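You operate a simulated robot arm through the tools that you are given. There is no shell and no other tool.

The job below is to be done with a simulated two-armed robot. You get a single attempt, and the scene is never put back.

## Task
Play cassette T-342 from its start at Slow speed and stop at count 025.
Fine: load it, wind it back before Play; that speed alone; watch the counter, stop while it shows that count; leave it loaded, the speed set, the level dial as it is.

It is judged by the outcome, as a careful person would: the job done as asked, and still so three seconds after it is handed in. It fails if anything else is knocked over, pushed out of place, dropped, spilled or broken.

## Robot
Two 7-joint arms with fingered hands on one trunk that stands fixed in place. Base frame: the origin is at the foot of the trunk, x ahead of it, y to its left, z up. Units: mm, degrees, N and s.
The left shoulder is at [25, 186, 1404], the right one opposite. With the tool pointing down near the work surface each hand reaches from about 100 to 620 mm from the base axis, measured 20 degrees to its own side. Payload 3.6 kg a hand.
Tool frame (each hand has its own): the origin (TCP) lies between the finger pads and is the grasp point; the fingertips stand 26 mm ahead of it; z points along the fingers, y is the line along which they close. The gripper opens to 88 mm; its body begins 30 mm behind the TCP. The gripper is a hand of 3 fingers: y runs from the thumb to the fingers, the wrist lies at [-17, -98, -164] in the tool frame, and closing takes about 1.5 s.
Orientation is that of the tool frame in the base frame, as a unit quaternion [w, x, y, z]. With the fingers straight down and the wrist toward the robot, the tool's x, y and z point along [0, 1, 0], [1, 0, 0] and [0, 0, -1] of the base frame.

## Interface
- The arms move only by the tool move_arm. It takes "left_rows", "right_rows" or both (then of equal length, played together; a hand with none holds still); each is a list of rows, each an object of numbers (a shift or turn left out is 0, a gripper value left out holds the last): "dx", "dy", "dz": the shift along the tool's x, y, z in mm; "rx", "ry", "rz": the turn, a rotation vector about the tool's x, y, z in degrees. In form: [{"dx": .., "dy": .., "dz": .., "rx": .., "ry": .., "rz": ..}, ...]. A call has 1 to 20 rows; each row is the pose to reach, as a shift and turn from the pose commanded when the call began, along the tool's axes at that moment. "left_hand" and "right_hand" are, for a hand that has rows, the gripper command, from -1 (shut) to 1 (fully open), values between in proportion, set as the call begins (left out, the last holds). Rows are played at 5 a second. More than 50 mm and 8.6 degrees between two rows, or a gripper value outside its range, and nothing of the call is played. Where a pose cannot be reached the arm comes as near as it can. A force on the tool above 50 N (or 10 N above the force at the start of the call, whichever is more), or a blocked arm, ends the call early, and 0.2 s more pass. The fingers move at their own pace (about 153 mm/s each) and stop on an object; they squeeze with about 28 N. The grip force told is the motor's: it shows also when the fingers shut on nothing. Time passes only in rows, and 0.2 s behind the last, so rows that repeat a pose let the fingers close. The reply holds the time, the measured pose of the TCP, the force on the tool along the base axes, the opening and the grip force, in the units named above and with some noise, with the torque about the TCP (base axes, N m) and any sound that the robot's microphone picked up.
- Cameras (640 x 400 px; columns grow to the right, rows downward): "scene" is now at [207.2, -51.5, 1309.1]; the picture's right is [-0.56, -0.83, 0.00], its down [-0.42, 0.29, -0.86] and it looks along [0.71, -0.48, -0.51] (base axes); focal length 260 px, centre (320, 200). "left" rides on the left gripper at [-56, -80, -102] in its tool frame; the picture's right is [-0.73, -0.32, 0.60], its down [0.62, -0.67, 0.41] and it looks along [0.27, 0.68, 0.69] (tool axes); focal length 247 px, centre (320, 200). "right" rides on the right gripper at [56, -80, -102] in its tool frame; the picture's right is [-0.73, 0.32, -0.60], its down [-0.62, -0.67, 0.41] and it looks along [-0.27, 0.68, 0.69] (tool axes); focal length 247 px, centre (320, 200). There is no depth. A picture from a camera that has moved, and an enlarged one, comes with that camera's place and axes in the base frame and with its lens.
- camera(camera): a new picture of that camera. No time passes.
- raise_lower(by): moves the trunk up (or, below 0, down) by that many mm; the arms and the scene camera ride with it, the base frame stays. It gives what a move gives, with no picture.
- set_fingers(fingers, thumb_bend, thumb_turn, hand): sets how far each is bent, from 0 (flat) to 1 (curled in); at 0.3 the hand is open as for a grip, at 0.7 the pads meet at the TCP. One left out holds its place. A second passes; each finger stops where it meets its share of the squeeze, and holds until it gets a number again. A gripper value or a shape takes the hand back. It gives what a move gives, with no picture; readings hold the bend of each and the force on the fingers (four entries, about 0 where the hand has none), thumb and palm. thumb_turn goes from beside the hand (0) to across from the fingers (1), as for a grip.
- hand_shape(shape, hand): the hand has 3 fingers and takes this shape, open, in about a second: jaw (thumb against the fingers, like two jaws); tri (thumb and two fingers); tip (a fingertip pinch); poke (one finger out to press); point (the index stretched); flat (the hand flat); cup (the hand cupped); fist (a fist). The gripper value then closes the fingers along that shape, each until it touches; the sizes above hold for jaw. It gives what a move gives, with no picture.
- aim_head(pan, tilt): turns the head with the scene camera to pan (to the left, within 60 degrees either way) and tilt (down, from -29 to 69), counted from straight ahead of the robot (the tilt from the chest, where the trunk bows). It gives what a move gives.
- zoom(camera, box): a new picture of the part [left, top, right, bottom] of that camera's present view, enlarged. No time passes.
- hand_in(): hands the job in; it is judged then, once.

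Nothing tells you positions but the pictures and the camera data. Unless the task says otherwise, let go and move clear before handing in.

The tools are called after "Request:" as name(argument=value, ...) on one line, values as JSON. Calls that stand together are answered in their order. move_arm: Moves the arms, as the interface text tells. Its arguments: {"type":"object","properties":{"left_rows":{"type":"array","items":{"type":"object","properties":{"dx":{"type":"number"},"dy":{"type":"number"},"dz":{"type":"number"},"rx":{"type":"number"},"ry":{"type":"number"},"rz":{"type":"number"}}}},"left_hand":{"type":"number"},"right_rows":{"type":"array","items":{"type":"object","properties":{"dx":{"type":"number"},"dy":{"type":"number"},"dz":{"type":"number"},"rx":{"type":"number"},"ry":{"type":"number"},"rz":{"type":"number"}}}},"right_hand":{"type":"number"}},"required":[]} The other tools are called the same way: raise_lower (by) moves the trunk up or down; hand_shape (shape, hand) gives the hand a shape; set_fingers (fingers, thumb_bend, thumb_turn, hand) moves the fingers one by one; aim_head (pan, tilt) turns the head that bears the scene camera; camera (camera) takes a picture; zoom (camera, box) takes an enlarged picture of a part of a camera's view; hand_in () hands the job in.

At the start:

```text
clock: 0.0
left_tcp_pos: [507.1, -56.9, 1193.8]
left_orientation: [-0.001, 0.707, 0.707, 0.0]
left_ft_force: [0.9, -0.7, 0.0]
left_wrist_torque: [0.02, 0.01, 0.0]
left_width: 87.7
left_grasp_force: 0.0
left_shape: jaw
left_bend: [0.3, 0.3, 0.98]
left_finger forces: [0.0, 0.0, 0.0, 0.1, 0.1, 0.0]
right_tcp_pos: [326.0, -341.3, 1149.9]
right_orientation: [0.001, 0.707, 0.707, 0.0]
right_ft_force: [0.3, -0.8, 0.1]
right_wrist_torque: [-0.01, -0.01, 0.02]
right_width: 87.6
right_grasp_force: 0.0
right_shape: jaw
right_bend: [0.3, 0.3, 0.98]
right_finger forces: [0.0, 0.1, 0.0, 0.0, 0.0, 0.0]
trunk travel left (down, up): [-546.0, 211.0]
head pan, tilt (commanded): [-34.4, 30.8]
```

scene: 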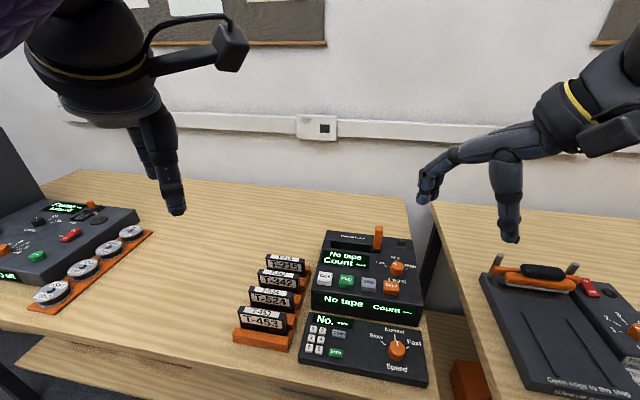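
right: 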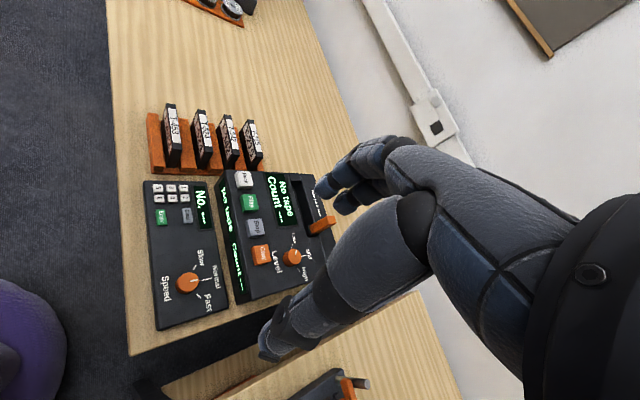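
left: 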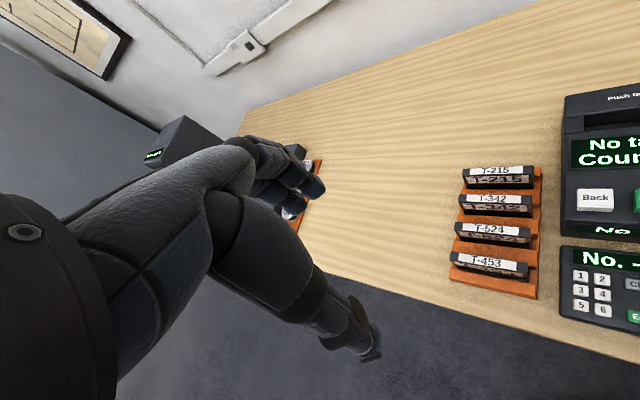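

I see a cassette deck with a keypad/speed panel in front of it, and a rack of four cassettes to its left (T-215, T-342, T-524, T-453). I will look closer before moving anything.

Request:
zoom(camera="scene", box=[220, 210, 440, 390])

Request:
zoom(camera="right", box=[120, 90, 360, 340])

Request:
zoom(camera="left", box=[430, 80, 640, 340])

```text
2.22 times, centred on (330, 300) of scene
camera zoom: at [207.2, -51.5, 1309.1], right [-0.56, -0.83, 0.0], down [-0.42, 0.29, -0.86], along [0.71, -0.48, -0.51], focal length 578 px, centre (298, -22)
```

zoom: 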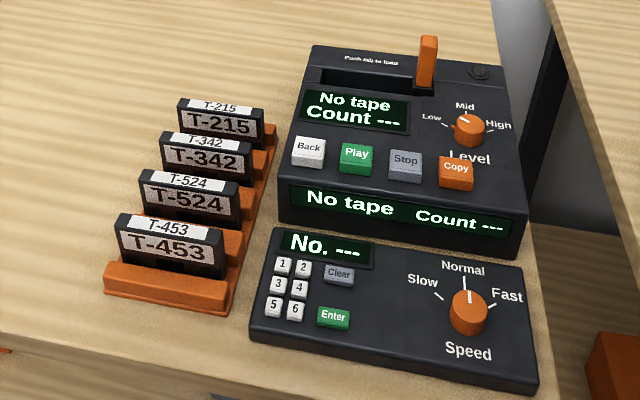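

```text
1.60 times, centred on (240, 215) of right
camera zoom: at [245.2, -286.7, 1253.4], right [0.32, -0.73, 0.6], down [-0.67, -0.62, -0.41], along [0.68, -0.27, -0.69], focal length 395 px, centre (448, 176)
```

zoom: 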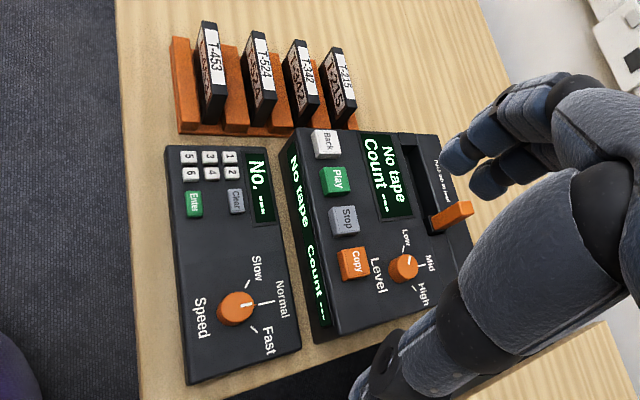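

```text
1.54 times, centred on (535, 210) of left
camera zoom: at [427.3, -113.2, 1296.2], right [-0.32, -0.73, -0.6], down [-0.67, 0.62, -0.41], along [0.68, 0.27, -0.69], focal length 380 px, centre (-11, 185)
```

zoom: 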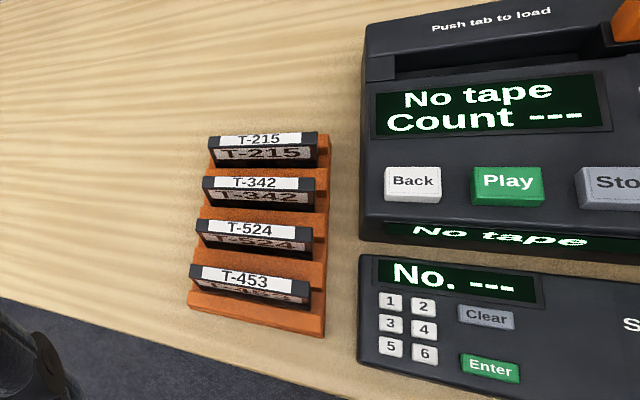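

The scene views triangulate well: the T-342 label sits at about (601, -210, 872) and Play at about (496, -316, 880). I'll zoom in on the details to get exact geometry.

Request:
zoom(camera="scene", box=[225, 245, 325, 355])

Request:
zoom(camera="scene", box=[305, 215, 435, 325])

Request:
zoom(camera="scene", box=[290, 300, 440, 395])

Request:
zoom(camera="left", box=[440, 150, 560, 310])

Request:
zoom(camera="right", box=[140, 90, 280, 190])

Request:
zoom(camera="right", box=[210, 160, 350, 310])

```text
3.64 times, centred on (275, 300) of scene
camera zoom: at [207.2, -51.5, 1309.1], right [-0.56, -0.83, 0.0], down [-0.42, 0.29, -0.86], along [0.71, -0.48, -0.51], focal length 945 px, centre (484, -164)
```

zoom: 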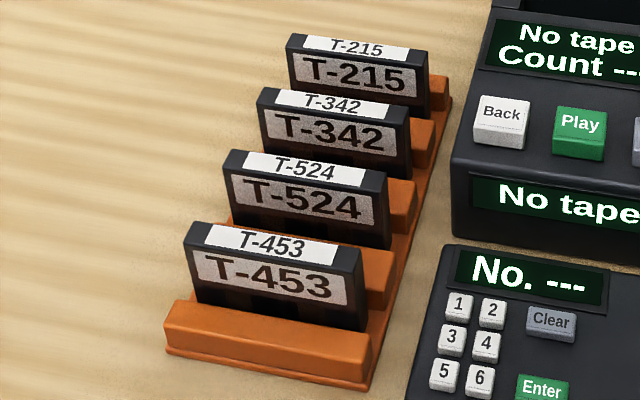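

```text
3.64 times, centred on (370, 270) of scene
camera zoom: at [207.2, -51.5, 1309.1], right [-0.56, -0.83, 0.0], down [-0.42, 0.29, -0.86], along [0.71, -0.48, -0.51], focal length 945 px, centre (138, -54)
```

zoom: 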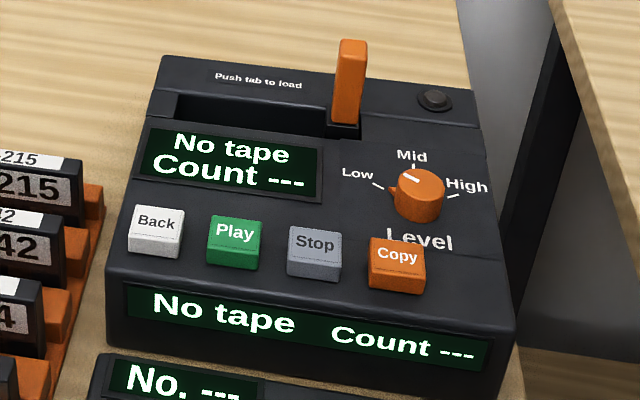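

```text
4.21 times, centred on (365, 348) of scene
camera zoom: at [207.2, -51.5, 1309.1], right [-0.56, -0.83, 0.0], down [-0.42, 0.29, -0.86], along [0.71, -0.48, -0.51], focal length 1094 px, centre (130, -421)
```

zoom: 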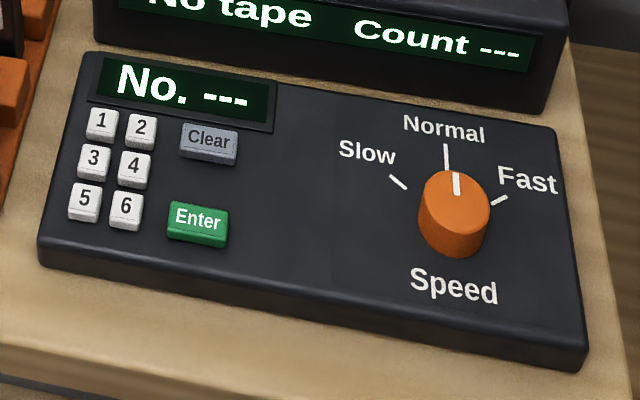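

```text
2.50 times, centred on (500, 230) of left
camera zoom: at [427.3, -113.2, 1296.2], right [-0.32, -0.73, -0.6], down [-0.67, 0.62, -0.41], along [0.68, 0.27, -0.69], focal length 617 px, centre (-130, 125)
```

zoom: 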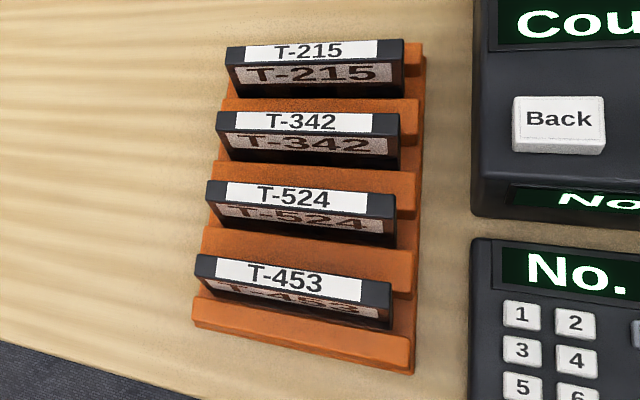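

```text
4.00 times, centred on (210, 140) of right
camera zoom: at [245.2, -286.7, 1253.4], right [0.32, -0.73, 0.6], down [-0.67, -0.62, -0.41], along [0.68, -0.27, -0.69], focal length 988 px, centre (760, 440)
```

zoom: 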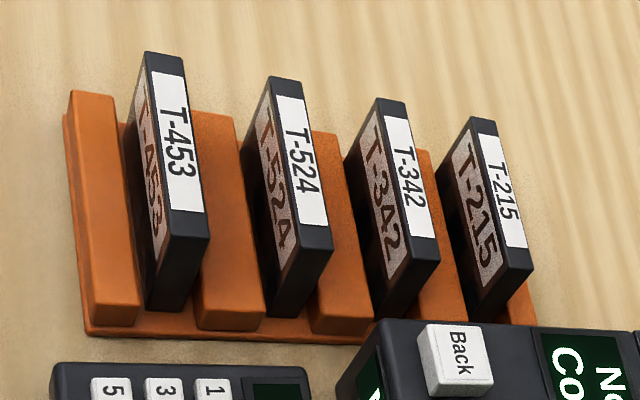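

```text
2.67 times, centred on (280, 235) of right
camera zoom: at [245.2, -286.7, 1253.4], right [0.32, -0.73, 0.6], down [-0.67, -0.62, -0.41], along [0.68, -0.27, -0.69], focal length 659 px, centre (427, 107)
```

zoom: 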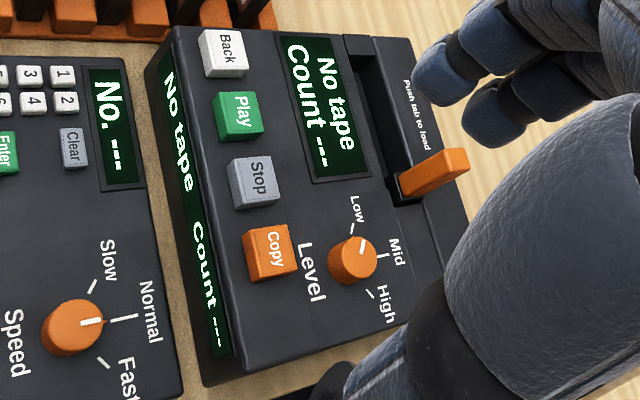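

The layout is now clear. The deck is turned about 45°, the slot and orange tab are at its back, and the speed knob is at about (349, -316, 851). First I'll clear the left hand out of the way to the left and turn the right hand to the deck's heading, both up high.

Request:
move_arm(left_rows=[{"dx": 35, "dy": -26}, {"dx": 70, "dy": -52}, {"dx": 105, "dy": -78}, {"dx": 140, "dy": -104}, {"dx": 175, "dy": -130}, {"dx": 210, "dy": -157}], right_rows=[{"rz": 7.5, "dz": -5}, {"rz": 15, "dz": -10}, {"rz": 22.5, "dz": -15}, {"rz": 30, "dz": -20}, {"rz": 37.5, "dz": -25}, {"rz": 45, "dz": -30}])

```text
clock: 1.4
left_tcp_pos: [350.7, 154.8, 1193.5]
left_orientation: [0.0, 0.707, 0.707, -0.001]
left_ft_force: [-0.1, -0.7, 0.0]
left_wrist_torque: [-0.02, -0.06, -0.01]
left_width: 87.7
left_grasp_force: 0.0
left_shape: jaw
left_bend: [0.3, 0.3, 0.98]
left_finger forces: [0.0, 0.1, 0.1, 0.0, 0.0, 0.0]
right_tcp_pos: [337.6, -343.9, 1178.1]
right_orientation: [0.001, 0.924, 0.382, -0.002]
right_ft_force: [0.2, -0.3, -0.2]
right_wrist_torque: [-0.01, 0.0, 0.01]
right_width: 87.7
right_grasp_force: 0.0
right_shape: jaw
right_bend: [0.3, 0.3, 0.98]
right_finger forces: [0.0, 0.0, 0.0, 0.0, 0.0, 0.1]
right hand out of reach, approached as far as the arm can: row 1, 2, 3, 4, 5, 6
trunk travel left (down, up): [-546.0, 211.0]
head pan, tilt (commanded): [-34.4, 30.8]
```

The left hand is clear and the right hand now heads -45°, parallel to the deck's depth axis. Next I'll lower the trunk 200 mm to gain reach, since the right fingertips will still sit about 100 mm above the panel.

Request:
raise_lower(by=-200)

Request:
camera(camera="scene")

Request:
camera(camera="right")

```text
clock: 3.6
left_tcp_pos: [361.7, 153.1, 971.3]
left_orientation: [-0.025, 0.707, 0.707, -0.024]
left_ft_force: [0.1, -0.5, -0.1]
left_wrist_torque: [0.0, 0.0, -0.01]
left_width: 87.6
left_grasp_force: 0.1
left_shape: jaw
left_bend: [0.3, 0.3, 0.98]
left_finger forces: [0.0, 0.1, 0.1, 0.0, 0.0, 0.0]
right_tcp_pos: [350.2, -344.9, 950.2]
right_orientation: [-0.015, 0.923, 0.382, -0.039]
right_ft_force: [-0.5, 0.6, -0.3]
right_wrist_torque: [-0.01, -0.01, -0.02]
right_width: 87.7
right_grasp_force: 0.0
right_shape: jaw
right_bend: [0.3, 0.3, 0.98]
right_finger forces: [0.0, 0.1, 0.0, 0.0, 0.0, 0.1]
trunk travel left (down, up): [-346.0, 411.0]
head pan, tilt (commanded): [-34.4, 30.8]
```

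```text
taken
camera scene: at [224.3, -51.4, 1099.3], right [-0.56, -0.83, 0.0], down [-0.42, 0.29, -0.86], along [0.71, -0.48, -0.51], focal length 260 px, centre (320, 200)
```

scene: 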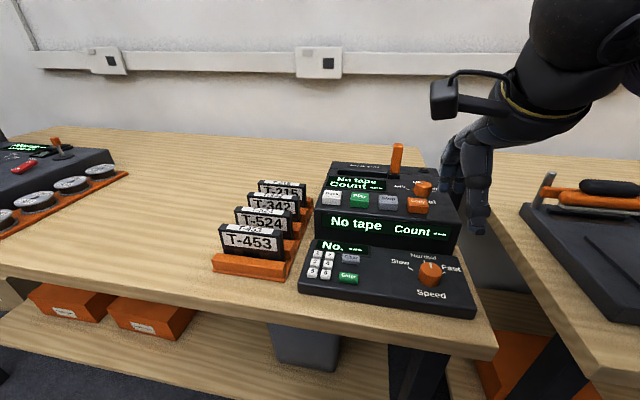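

```text
taken
camera right: at [341.3, -248.2, 1055.2], right [-0.24, -0.74, 0.62], down [-0.94, 0.03, -0.33], along [0.23, -0.67, -0.71], focal length 247 px, centre (320, 200)
```

right: 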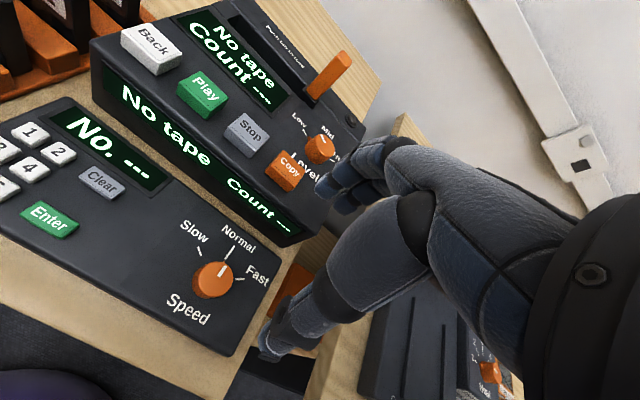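

The trunk is lower and the right hand is at (350, -345, 950), tilted a few degrees. I'll level it and bring it above T-342 at z≈1000 to look down at the rack.

Request:
move_arm(right_rows=[{"dx": 10, "dy": 2, "dz": -30, "rx": -0.5, "ry": 0.5}, {"dx": 50, "dy": 12, "dz": -50, "rx": -1, "ry": 1}, {"dx": 95, "dy": 26, "dz": -60, "rx": -1.5, "ry": 1.5}, {"dx": 140, "dy": 38, "dz": -65, "rx": -2, "ry": 2}, {"dx": 185, "dy": 50, "dz": -70, "rx": -2.5, "ry": 2.6}, {"dx": 228, "dy": 62, "dz": -70.6, "rx": -3, "ry": 3.1}, {"dx": 268, "dy": 72.8, "dz": -70.6, "rx": -3.3, "ry": 3.47}], right_hand=1)

Request:
camera(camera="right")

Request:
camera(camera="scene")

```text
clock: 5.2
left_tcp_pos: [363.2, 152.9, 969.3]
left_orientation: [-0.025, 0.706, 0.707, -0.025]
left_ft_force: [0.3, 0.3, 0.8]
left_wrist_torque: [0.02, 0.02, -0.01]
left_width: 87.8
left_grasp_force: 0.1
left_shape: jaw
left_bend: [0.3, 0.3, 0.98]
left_finger forces: [0.0, 0.0, 0.0, 0.1, 0.0, 0.1]
right_tcp_pos: [597.0, -206.5, 1000.1]
right_orientation: [0.0, 0.924, 0.383, 0.001]
right_ft_force: [-0.1, 0.9, 0.0]
right_wrist_torque: [-0.02, -0.01, -0.01]
right_width: 87.8
right_grasp_force: 0.0
right_shape: jaw
right_bend: [0.3, 0.3, 0.98]
right_finger forces: [0.0, 0.0, 0.0, 0.1, 0.0, 0.0]
trunk travel left (down, up): [-346.0, 411.0]
head pan, tilt (commanded): [-34.4, 30.8]
```

```text
taken
camera right: at [579.4, -110.1, 1103.8], right [-0.3, -0.74, 0.6], down [-0.91, 0.03, -0.41], along [0.29, -0.67, -0.69], focal length 247 px, centre (320, 200)
```

right: 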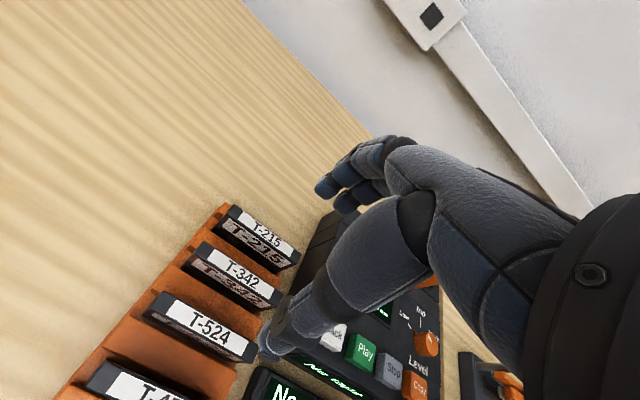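

```text
taken
camera scene: at [224.9, -50.9, 1099.0], right [-0.56, -0.83, 0.0], down [-0.42, 0.29, -0.86], along [0.71, -0.49, -0.51], focal length 260 px, centre (320, 200)
```

scene: 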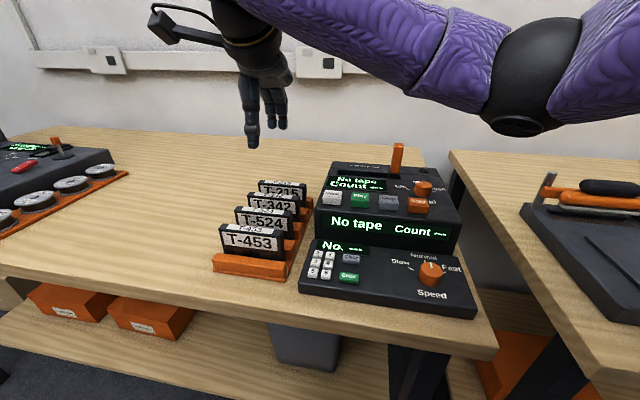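

The hand is above the rack and level. I'll zoom in from both cameras to pin down the T-342 cassette.

Request:
zoom(camera="right", box=[140, 190, 320, 370])

Request:
zoom(camera="scene", box=[205, 165, 325, 285])

Request:
zoom(camera="scene", box=[300, 130, 470, 260])

```text
2.22 times, centred on (230, 280) of right
camera zoom: at [579.4, -110.1, 1103.8], right [-0.3, -0.74, 0.6], down [-0.91, 0.03, -0.41], along [0.29, -0.67, -0.69], focal length 549 px, centre (520, 22)
```

zoom: 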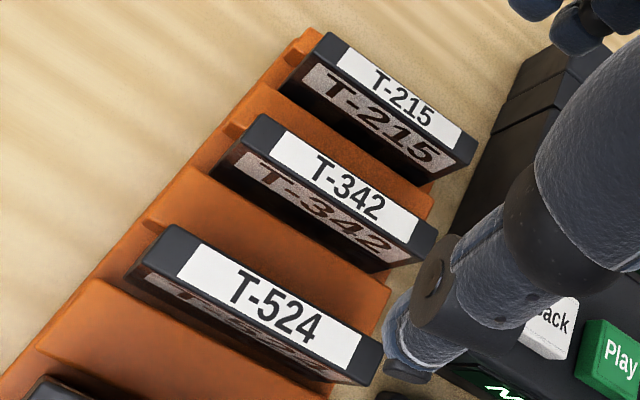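

```text
3.33 times, centred on (265, 225) of scene
camera zoom: at [224.9, -50.9, 1099.0], right [-0.56, -0.83, 0.0], down [-0.42, 0.29, -0.86], along [0.71, -0.49, -0.51], focal length 866 px, centre (503, 117)
```

zoom: 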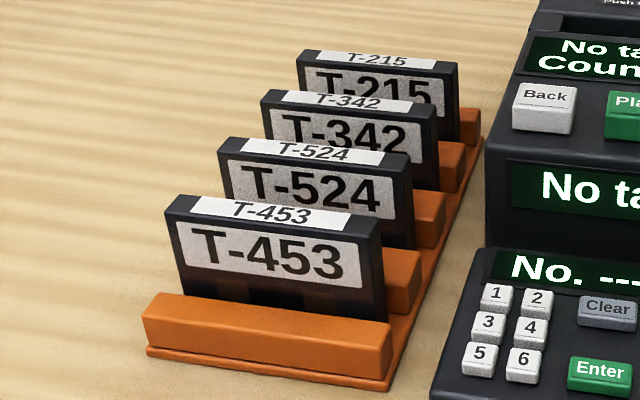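

```text
3.08 times, centred on (385, 195) of scene
camera zoom: at [224.9, -50.9, 1099.0], right [-0.56, -0.83, 0.0], down [-0.42, 0.29, -0.86], along [0.71, -0.49, -0.51], focal length 800 px, centre (120, 215)
```

zoom: 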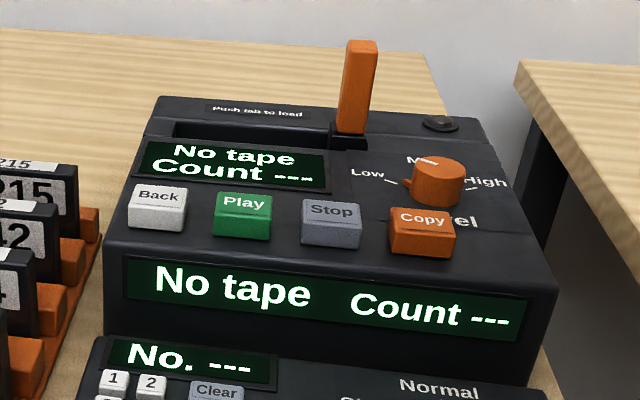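

The cassette centre is at about (601, -209) with its top at z≈872, and the gap to its neighbours is about 32 mm. Before picking it, I'll take the hand over the right side of the deck, high above the tab, and look into the slot to see how the tab works.

Request:
move_arm(right_rows=[{"dx": -37, "dy": 15.6, "dz": -5}, {"dx": -75, "dy": 31.2, "dz": -10}, {"dx": -112, "dy": 46.8, "dz": -10}, {"dx": -150, "dy": 62.4, "dz": -10}, {"dx": -187, "dy": 78, "dz": -10}, {"dx": -225, "dy": 93.6, "dz": -10}, {"dx": -262, "dy": 109.2, "dz": -10}])

Request:
camera(camera="right")

```text
clock: 6.8
left_tcp_pos: [362.2, 153.5, 970.7]
left_orientation: [-0.025, 0.707, 0.706, -0.024]
left_ft_force: [-0.3, -0.3, -0.3]
left_wrist_torque: [-0.04, 0.01, -0.05]
left_width: 87.9
left_grasp_force: 0.0
left_shape: jaw
left_bend: [0.3, 0.3, 0.98]
left_finger forces: [0.0, 0.0, 0.0, 0.1, 0.0, 0.1]
right_tcp_pos: [487.6, -468.7, 1009.2]
right_orientation: [0.0, 0.924, 0.383, 0.001]
right_ft_force: [0.0, 0.1, 0.0]
right_wrist_torque: [0.01, 0.01, 0.01]
right_width: 88.2
right_grasp_force: 0.0
right_shape: jaw
right_bend: [0.3, 0.3, 0.98]
right_finger forces: [0.0, 0.1, 0.1, 0.0, 0.0, 0.0]
trunk travel left (down, up): [-346.0, 411.0]
head pan, tilt (commanded): [-34.4, 30.8]
```

```text
taken
camera right: at [469.3, -372.9, 1112.9], right [-0.29, -0.75, 0.6], down [-0.91, 0.03, -0.41], along [0.29, -0.67, -0.69], focal length 247 px, centre (320, 200)
```

right: 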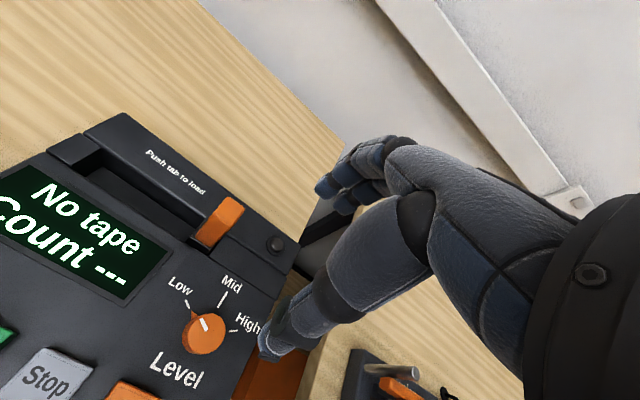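

Request:
zoom(camera="right", box=[0, 90, 320, 290])

Request:
zoom(camera="right", box=[70, 120, 270, 250])

```text
2.00 times, centred on (160, 190) of right
camera zoom: at [469.3, -372.9, 1112.9], right [-0.29, -0.75, 0.6], down [-0.91, 0.03, -0.41], along [0.29, -0.67, -0.69], focal length 494 px, centre (640, 220)
```

zoom: 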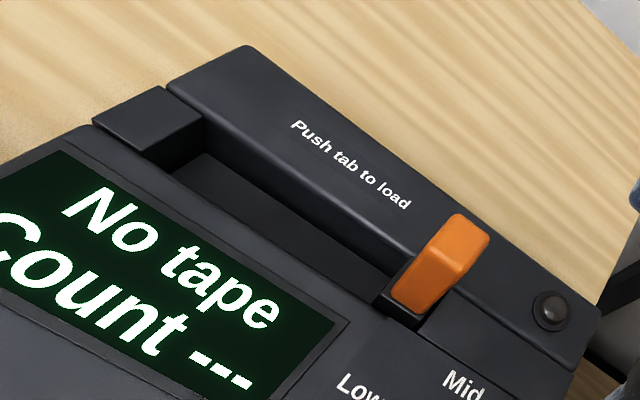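

```text
3.08 times, centred on (170, 185) of right
camera zoom: at [469.3, -372.9, 1112.9], right [-0.29, -0.75, 0.6], down [-0.91, 0.03, -0.41], along [0.29, -0.67, -0.69], focal length 760 px, centre (782, 246)
```

zoom: 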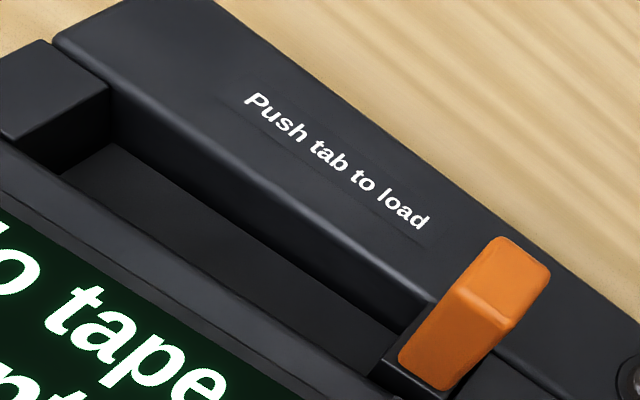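

The slot is a bay about 119 × 21 mm with a floor roughly 30 mm down, and the orange tab is an upright post at its right end that probably pushes down. I'll return above T-342 with the fingers partly closed so they fit between the neighbouring cassettes.

Request:
move_arm(right_rows=[{"dx": 38, "dy": -15}, {"dx": 76, "dy": -30}, {"dx": 115, "dy": -44}, {"dx": 153, "dy": -59}, {"dx": 191, "dy": -74}, {"dx": 230, "dy": -89, "dz": 5}, {"dx": 268, "dy": -103.4, "dz": 15}, {"dx": 268, "dy": -103.4, "dz": 49}, {"dx": 268, "dy": -103.4, "dz": 49}], right_hand=-0.18)

Request:
camera(camera="right")

Request:
zoom(camera="scene", box=[180, 80, 360, 290])

```text
clock: 8.8
left_tcp_pos: [362.2, 153.7, 970.4]
left_orientation: [-0.025, 0.706, 0.707, -0.024]
left_ft_force: [0.4, 0.1, 0.4]
left_wrist_torque: [0.01, 0.0, 0.02]
left_width: 87.7
left_grasp_force: 0.0
left_shape: jaw
left_bend: [0.3, 0.3, 0.98]
left_finger forces: [0.1, 0.0, 0.0, 0.0, 0.0, 0.0]
right_tcp_pos: [603.7, -205.6, 962.0]
right_orientation: [-0.001, 0.924, 0.382, 0.001]
right_ft_force: [-0.4, -0.1, 0.4]
right_wrist_torque: [0.01, 0.02, 0.02]
right_width: 36.7
right_grasp_force: 0.1
right_shape: jaw
right_bend: [0.47, 0.71, 1.0]
right_finger forces: [0.1, 0.0, 0.1, 0.0, 0.1, 0.0]
trunk travel left (down, up): [-346.0, 411.0]
head pan, tilt (commanded): [-34.4, 30.8]
```

```text
taken
camera right: at [587.0, -110.3, 1065.0], right [-0.29, -0.75, 0.6], down [-0.91, 0.03, -0.41], along [0.29, -0.67, -0.69], focal length 247 px, centre (320, 200)
```

right: 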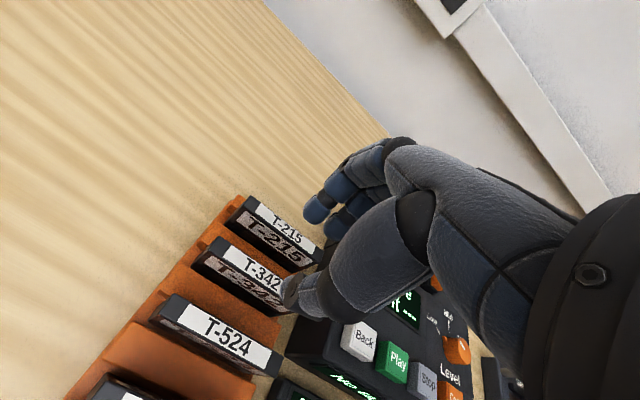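

```text
1.90 times, centred on (270, 185) of scene
camera zoom: at [224.6, -51.1, 1099.1], right [-0.56, -0.83, 0.0], down [-0.42, 0.29, -0.86], along [0.71, -0.48, -0.51], focal length 495 px, centre (415, 229)
```

zoom: 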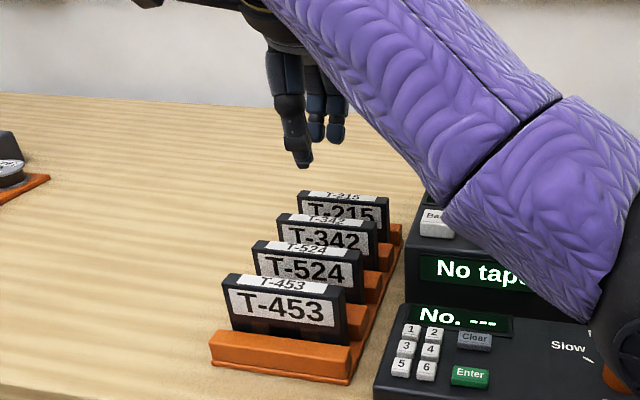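

The fingers are at a 36 mm opening above T-342. I want to check the elbow's clearance from the table and panel before descending.

Request:
camera(camera="scene")

Request:
camera(camera="left")

```text
taken
camera scene: at [224.6, -51.1, 1099.1], right [-0.56, -0.83, 0.0], down [-0.42, 0.29, -0.86], along [0.71, -0.48, -0.51], focal length 260 px, centre (320, 200)
```

scene: 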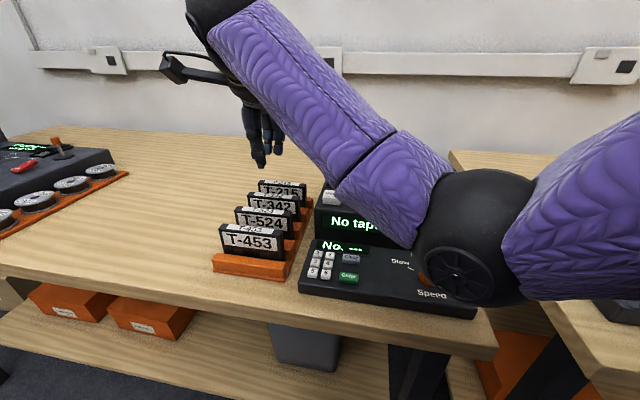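

```text
taken
camera left: at [289.3, 97.1, 1078.4], right [-0.36, -0.73, -0.58], down [-0.69, 0.62, -0.36], along [0.63, 0.27, -0.73], focal length 247 px, centre (320, 200)
```

left: 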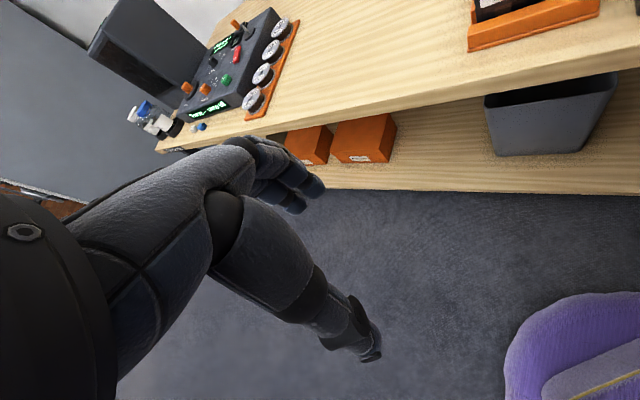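

The right elbow hangs low over the speed panel, with its bottom at about z=885, and descending further could hit the knob. I'll raise the trunk 110 mm so the arm is straighter and the elbow higher.

Request:
raise_lower(by=110)

Request:
camera(camera="scene")

```text
clock: 10.2
left_tcp_pos: [361.1, 153.5, 1080.4]
left_orientation: [-0.025, 0.707, 0.706, -0.025]
left_ft_force: [-1.0, -0.6, -0.4]
left_wrist_torque: [-0.04, 0.01, -0.01]
left_width: 87.9
left_grasp_force: 0.0
left_shape: jaw
left_bend: [0.3, 0.3, 0.98]
left_finger forces: [0.0, 0.1, 0.1, 0.0, 0.0, 0.1]
right_tcp_pos: [605.7, -205.1, 1071.9]
right_orientation: [-0.001, 0.924, 0.382, 0.001]
right_ft_force: [0.1, 0.5, 0.3]
right_wrist_torque: [0.0, -0.02, 0.02]
right_width: 36.5
right_grasp_force: 0.0
right_shape: jaw
right_bend: [0.47, 0.71, 1.0]
right_finger forces: [0.0, 0.0, 0.0, 0.1, 0.0, 0.0]
trunk travel left (down, up): [-456.0, 301.0]
head pan, tilt (commanded): [-34.4, 30.8]
```

```text
taken
camera scene: at [212.8, -51.2, 1215.7], right [-0.56, -0.83, 0.0], down [-0.42, 0.29, -0.86], along [0.71, -0.48, -0.51], focal length 260 px, centre (320, 200)
```

scene: 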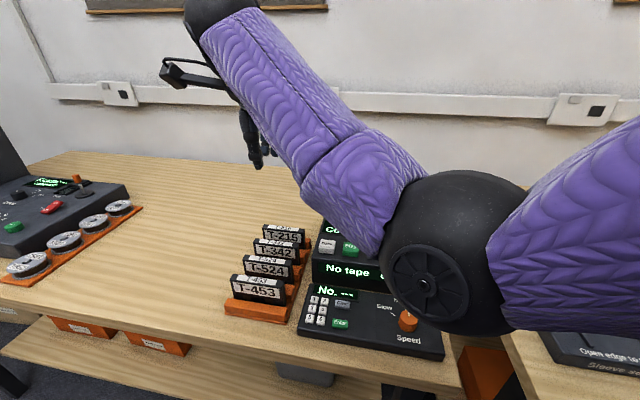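

The trunk is up and the elbow is higher. I'll descend to about z=925, just above the rack, and check alignment and the elbow.

Request:
move_arm(right_rows=[{"dz": 40}, {"dz": 80}, {"dz": 115}, {"dz": 145}, {"dz": 145}])

Request:
camera(camera="scene")

Request:
camera(camera="right")

```text
clock: 11.4
left_tcp_pos: [361.9, 153.3, 1079.8]
left_orientation: [-0.024, 0.707, 0.707, -0.025]
left_ft_force: [-0.6, -0.1, 0.0]
left_wrist_torque: [0.04, 0.01, 0.02]
left_width: 87.7
left_grasp_force: 0.1
left_shape: jaw
left_bend: [0.3, 0.3, 0.98]
left_finger forces: [0.0, 0.1, 0.0, 0.0, 0.0, 0.1]
right_tcp_pos: [604.7, -205.8, 927.2]
right_orientation: [0.0, 0.924, 0.383, 0.001]
right_ft_force: [-0.3, -0.3, 0.2]
right_wrist_torque: [0.0, -0.01, -0.01]
right_width: 36.4
right_grasp_force: 0.1
right_shape: jaw
right_bend: [0.47, 0.71, 1.0]
right_finger forces: [0.1, 0.0, 0.0, 0.0, 0.0, 0.0]
trunk travel left (down, up): [-456.0, 301.0]
head pan, tilt (commanded): [-34.4, 30.8]
```

```text
taken
camera scene: at [212.5, -51.3, 1215.9], right [-0.56, -0.83, 0.0], down [-0.42, 0.29, -0.86], along [0.71, -0.48, -0.51], focal length 260 px, centre (320, 200)
```

scene: 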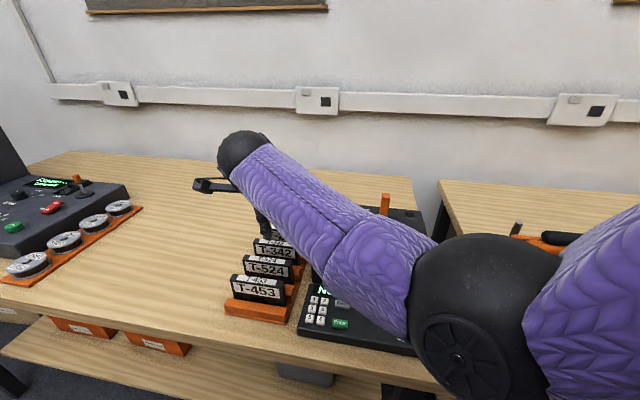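

```text
taken
camera right: at [587.0, -111.1, 1030.8], right [-0.3, -0.75, 0.6], down [-0.91, 0.03, -0.41], along [0.29, -0.67, -0.69], focal length 247 px, centre (320, 200)
```

right: 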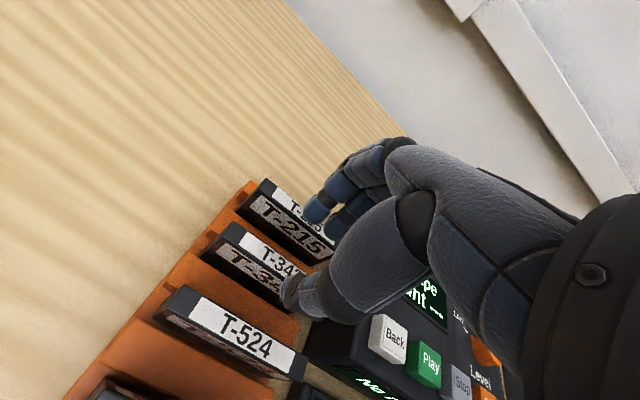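

The forearm hides the grasp from the head camera, but the elbow is now well clear. I'll bring the left hand to the left-front of the rack, well away from the right hand, so its camera can watch the grasp.

Request:
move_arm(left_rows=[{"dx": -12, "dy": 15, "dz": 15, "rz": 7.5}, {"dx": -24, "dy": 30, "dz": 30, "rz": 15}, {"dx": -36, "dy": 45, "dz": 45, "rz": 22.5}, {"dx": -48, "dy": 60, "dz": 60, "rz": 30}, {"dx": -60, "dy": 75, "dz": 75, "rz": 37.5}, {"dx": -72, "dy": 90, "dz": 90, "rz": 45}, {"dx": -84, "dy": 105, "dz": 105, "rz": 52.5}, {"dx": -93, "dy": 118, "dz": 115, "rz": 60}, {"dx": -93, "dy": 118, "dz": 115, "rz": 60}])

Request:
camera(camera="left")

```text
clock: 13.4
left_tcp_pos: [473.0, 59.0, 957.9]
left_orientation: [-0.01, 0.965, 0.259, -0.033]
left_ft_force: [0.7, 0.8, 0.6]
left_wrist_torque: [0.03, 0.02, 0.01]
left_width: 87.7
left_grasp_force: 0.0
left_shape: jaw
left_bend: [0.3, 0.3, 0.98]
left_finger forces: [0.0, 0.0, 0.0, 0.1, 0.0, 0.0]
right_tcp_pos: [605.1, -206.4, 928.7]
right_orientation: [0.0, 0.924, 0.382, 0.0]
right_ft_force: [0.5, 0.6, 0.2]
right_wrist_torque: [-0.02, -0.02, 0.0]
right_width: 36.7
right_grasp_force: 0.1
right_shape: jaw
right_bend: [0.47, 0.71, 1.0]
right_finger forces: [0.1, 0.0, 0.0, 0.0, 0.0, 0.0]
trunk travel left (down, up): [-456.0, 301.0]
head pan, tilt (commanded): [-34.4, 30.8]
```

```text
taken
camera left: at [391.4, 100.0, 1066.1], right [-0.84, -0.09, -0.54], down [0.18, 0.89, -0.43], along [0.52, -0.45, -0.73], focal length 247 px, centre (320, 200)
```

left: 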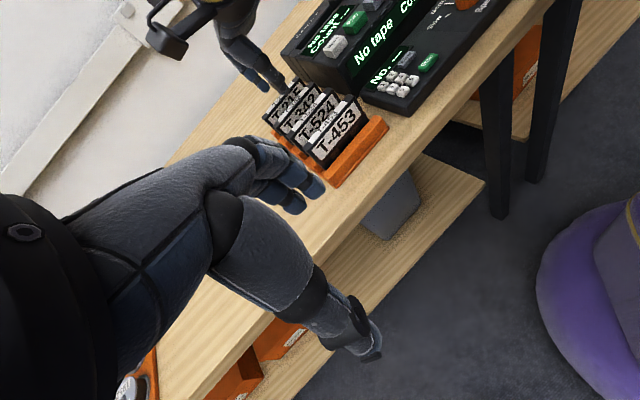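

Request:
zoom(camera="left", box=[190, 0, 400, 190])

Request:
zoom(camera="right", box=[190, 150, 390, 370])

```text
2.11 times, centred on (295, 95) of left
camera zoom: at [391.4, 100.0, 1066.1], right [-0.84, -0.09, -0.54], down [0.18, 0.89, -0.43], along [0.52, -0.45, -0.73], focal length 520 px, centre (373, 421)
```

zoom: 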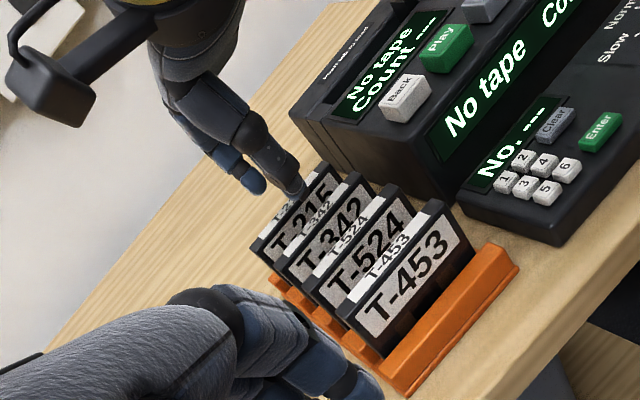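

```text
1.82 times, centred on (290, 260) of right
camera zoom: at [586.9, -111.1, 1031.2], right [-0.3, -0.75, 0.6], down [-0.91, 0.03, -0.41], along [0.29, -0.67, -0.69], focal length 449 px, centre (374, 91)
```

zoom: 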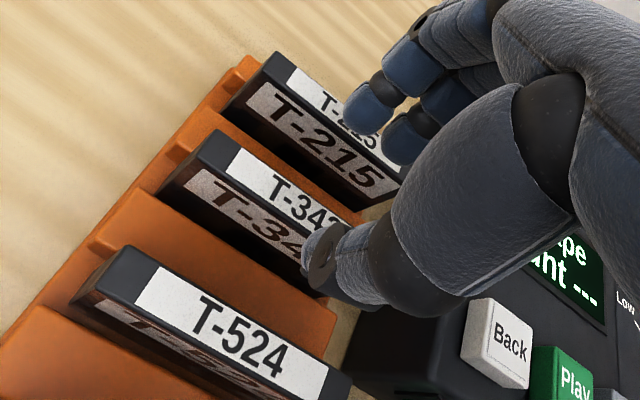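

I need a finer check of the gap along the closing axis. I'll descend to just above the cassette tops, with tips at about 878, and compare the thumb and fingers against the T-342 faces.

Request:
move_arm(right_rows=[{"dz": 12}, {"dz": 24}, {"dz": 24}])

Request:
zoom(camera="right", box=[190, 150, 390, 370])

Request:
zoom(camera="left", box=[240, 50, 400, 190])

```text
clock: 14.2
left_tcp_pos: [473.3, 59.2, 957.4]
left_orientation: [-0.01, 0.966, 0.258, -0.034]
left_ft_force: [-0.7, -0.5, 0.0]
left_wrist_torque: [0.03, 0.04, -0.03]
left_width: 87.7
left_grasp_force: 0.1
left_shape: jaw
left_bend: [0.3, 0.3, 0.98]
left_finger forces: [0.0, 0.0, 0.0, 0.0, 0.0, 0.0]
right_tcp_pos: [606.1, -204.6, 904.2]
right_orientation: [0.0, 0.924, 0.383, 0.001]
right_ft_force: [0.1, 0.7, 0.3]
right_wrist_torque: [0.03, 0.0, 0.01]
right_width: 36.8
right_grasp_force: 0.0
right_shape: jaw
right_bend: [0.47, 0.71, 1.0]
right_finger forces: [0.0, 0.0, 0.0, 0.1, 0.0, 0.0]
trunk travel left (down, up): [-456.0, 301.0]
head pan, tilt (commanded): [-34.4, 30.8]
```

```text
1.82 times, centred on (290, 260) of right
camera zoom: at [588.2, -110.2, 1007.2], right [-0.3, -0.75, 0.6], down [-0.91, 0.03, -0.41], along [0.29, -0.67, -0.69], focal length 449 px, centre (374, 91)
```

zoom: 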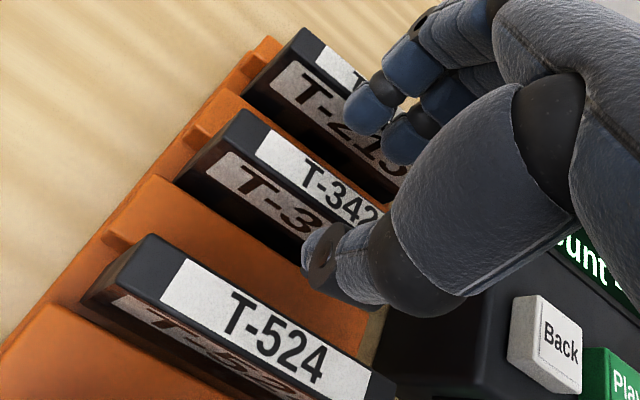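

```text
2.86 times, centred on (320, 120) of left
camera zoom: at [391.3, 99.9, 1066.2], right [-0.84, -0.09, -0.54], down [0.18, 0.89, -0.42], along [0.52, -0.45, -0.73], focal length 706 px, centre (320, 429)
```

zoom: 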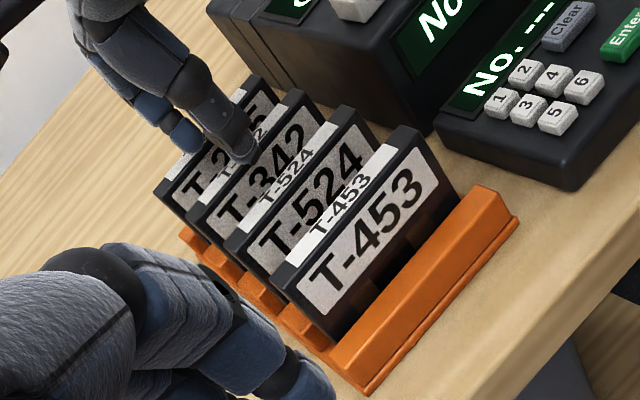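

Request:
zoom(camera="right", box=[230, 150, 330, 250])

Request:
zoom(camera="right", box=[200, 200, 340, 320])

```text
4.00 times, centred on (280, 200) of right
camera zoom: at [588.2, -110.2, 1007.2], right [-0.3, -0.75, 0.6], down [-0.91, 0.03, -0.41], along [0.29, -0.67, -0.69], focal length 988 px, centre (480, 200)
```

zoom: 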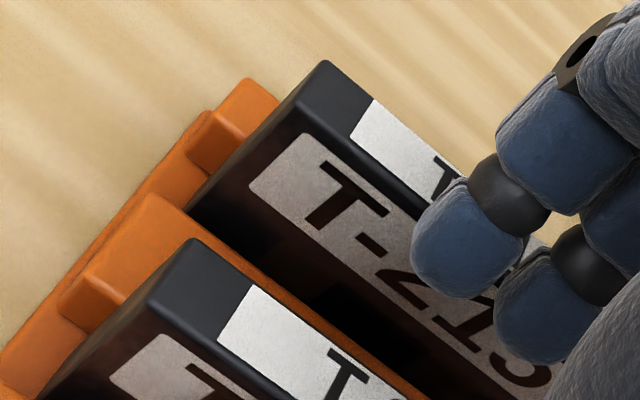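

```text
3.33 times, centred on (270, 260) of right
camera zoom: at [588.2, -110.2, 1007.2], right [-0.3, -0.75, 0.6], down [-0.91, 0.03, -0.41], along [0.29, -0.67, -0.69], focal length 823 px, centre (487, 0)
```

zoom: 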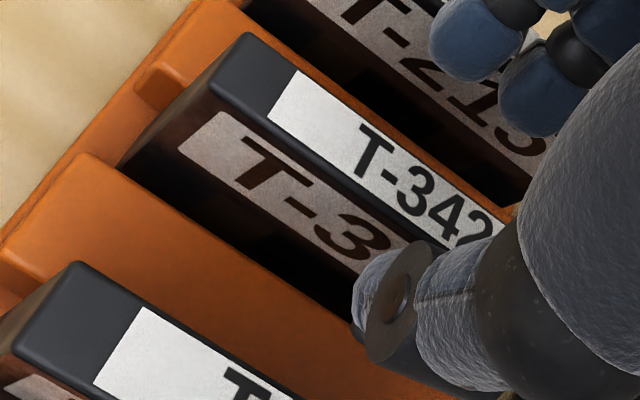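

The cassette is about 12.5 mm thick and centred about 1.5 mm ahead of the TCP, and the gaps on both sides are about 35 mm. I'll descend so the tips straddle T-342, with TCP about level with its top.

Request:
move_arm(right_rows=[{"dy": 1.5, "dz": 0}, {"dy": 1.5, "dz": 6}, {"dy": 1.5, "dz": 12}, {"dy": 1.5, "dz": 18}, {"dy": 1.5, "dz": 24}, {"dy": 1.5, "dz": 30}, {"dy": 1.5, "dz": 30}], right_hand=-0.26)

Request:
zoom(camera="right", box=[200, 150, 360, 310])

Request:
zoom(camera="left", box=[240, 50, 400, 190])

```text
clock: 15.8
left_tcp_pos: [473.4, 60.0, 957.7]
left_orientation: [-0.008, 0.965, 0.258, -0.033]
left_ft_force: [0.9, 0.8, 0.6]
left_wrist_torque: [-0.04, 0.01, -0.03]
left_width: 87.8
left_grasp_force: 0.1
left_shape: jaw
left_bend: [0.3, 0.3, 0.98]
left_finger forces: [0.0, 0.1, 0.0, 0.0, 0.1, 0.0]
right_tcp_pos: [606.3, -205.6, 873.2]
right_orientation: [-0.001, 0.924, 0.383, 0.001]
right_ft_force: [0.6, 0.5, 0.5]
right_wrist_torque: [0.0, -0.01, 0.04]
right_width: 32.7
right_grasp_force: 0.2
right_shape: jaw
right_bend: [0.48, 0.72, 1.0]
right_finger forces: [0.0, 0.0, 0.0, 0.0, 0.0, 0.0]
trunk travel left (down, up): [-456.0, 301.0]
head pan, tilt (commanded): [-34.4, 30.8]
```

```text
2.50 times, centred on (280, 230) of right
camera zoom: at [589.0, -110.2, 976.5], right [-0.3, -0.75, 0.6], down [-0.91, 0.03, -0.41], along [0.29, -0.67, -0.69], focal length 617 px, centre (420, 125)
```

zoom: 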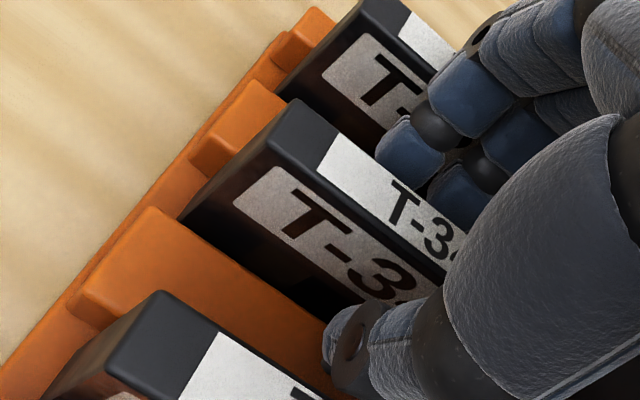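

```text
2.86 times, centred on (320, 120) of left
camera zoom: at [391.4, 99.9, 1066.2], right [-0.84, -0.09, -0.54], down [0.18, 0.89, -0.42], along [0.52, -0.45, -0.73], focal length 706 px, centre (320, 429)
```

zoom: 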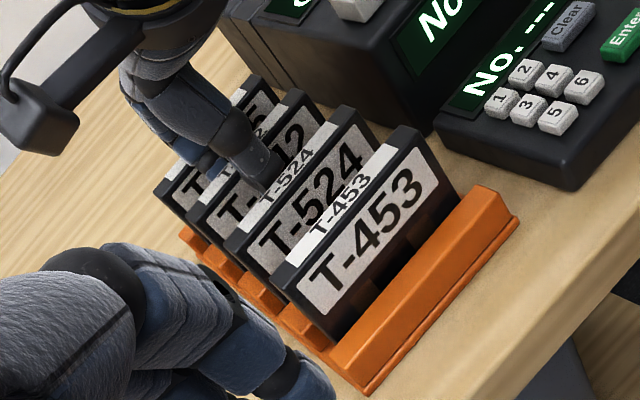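

The thumb and fingers straddle T-342 cleanly. Now I'll close on it.

Request:
move_arm(right_rows=[{"dz": 0}, {"dz": 0}, {"dz": 0}, {"dz": 0}, {"dz": 0}, {"dz": 0}, {"dz": 0}, {"dz": 0}], right_hand=-1)

Request:
zoom(camera="right", box=[200, 150, 360, 310])

Request:
zoom(camera="left", box=[240, 50, 400, 190])

```text
clock: 17.6
left_tcp_pos: [472.7, 59.1, 958.0]
left_orientation: [-0.01, 0.965, 0.258, -0.033]
left_ft_force: [0.9, 0.0, 0.4]
left_wrist_torque: [-0.02, -0.01, 0.0]
left_width: 87.7
left_grasp_force: 0.0
left_shape: jaw
left_bend: [0.3, 0.3, 0.98]
left_finger forces: [0.0, 0.1, 0.0, 0.1, 0.1, 0.0]
right_tcp_pos: [606.5, -206.5, 872.5]
right_orientation: [-0.001, 0.924, 0.383, 0.001]
right_ft_force: [-0.2, -0.1, 0.5]
right_wrist_torque: [-0.02, 0.0, 0.01]
right_width: 9.3
right_grasp_force: 28.3
right_shape: jaw
right_bend: [0.63, 0.73, 1.0]
right_finger forces: [12.7, 12.4, 0.0, 0.0, 25.1, 0.0]
trunk travel left (down, up): [-456.0, 301.0]
head pan, tilt (commanded): [-34.4, 30.8]
```

```text
2.50 times, centred on (280, 230) of right
camera zoom: at [589.0, -110.2, 976.4], right [-0.29, -0.75, 0.6], down [-0.91, 0.03, -0.41], along [0.29, -0.67, -0.69], focal length 617 px, centre (420, 125)
```

zoom: 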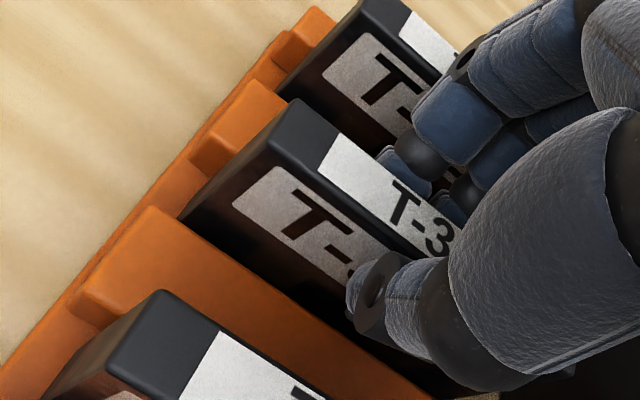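

```text
2.86 times, centred on (320, 120) of left
camera zoom: at [391.5, 99.9, 1066.1], right [-0.84, -0.09, -0.54], down [0.18, 0.89, -0.42], along [0.52, -0.45, -0.73], focal length 706 px, centre (320, 429)
```

zoom: 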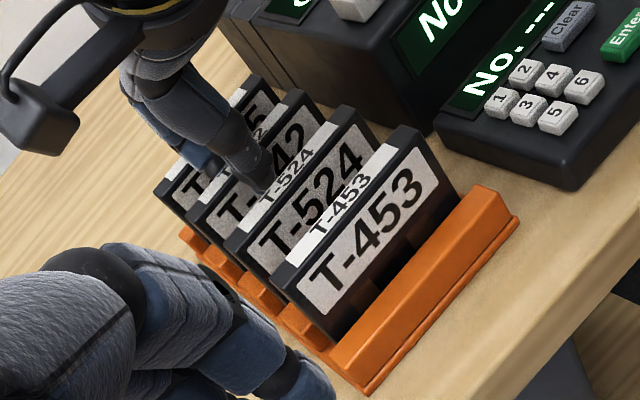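

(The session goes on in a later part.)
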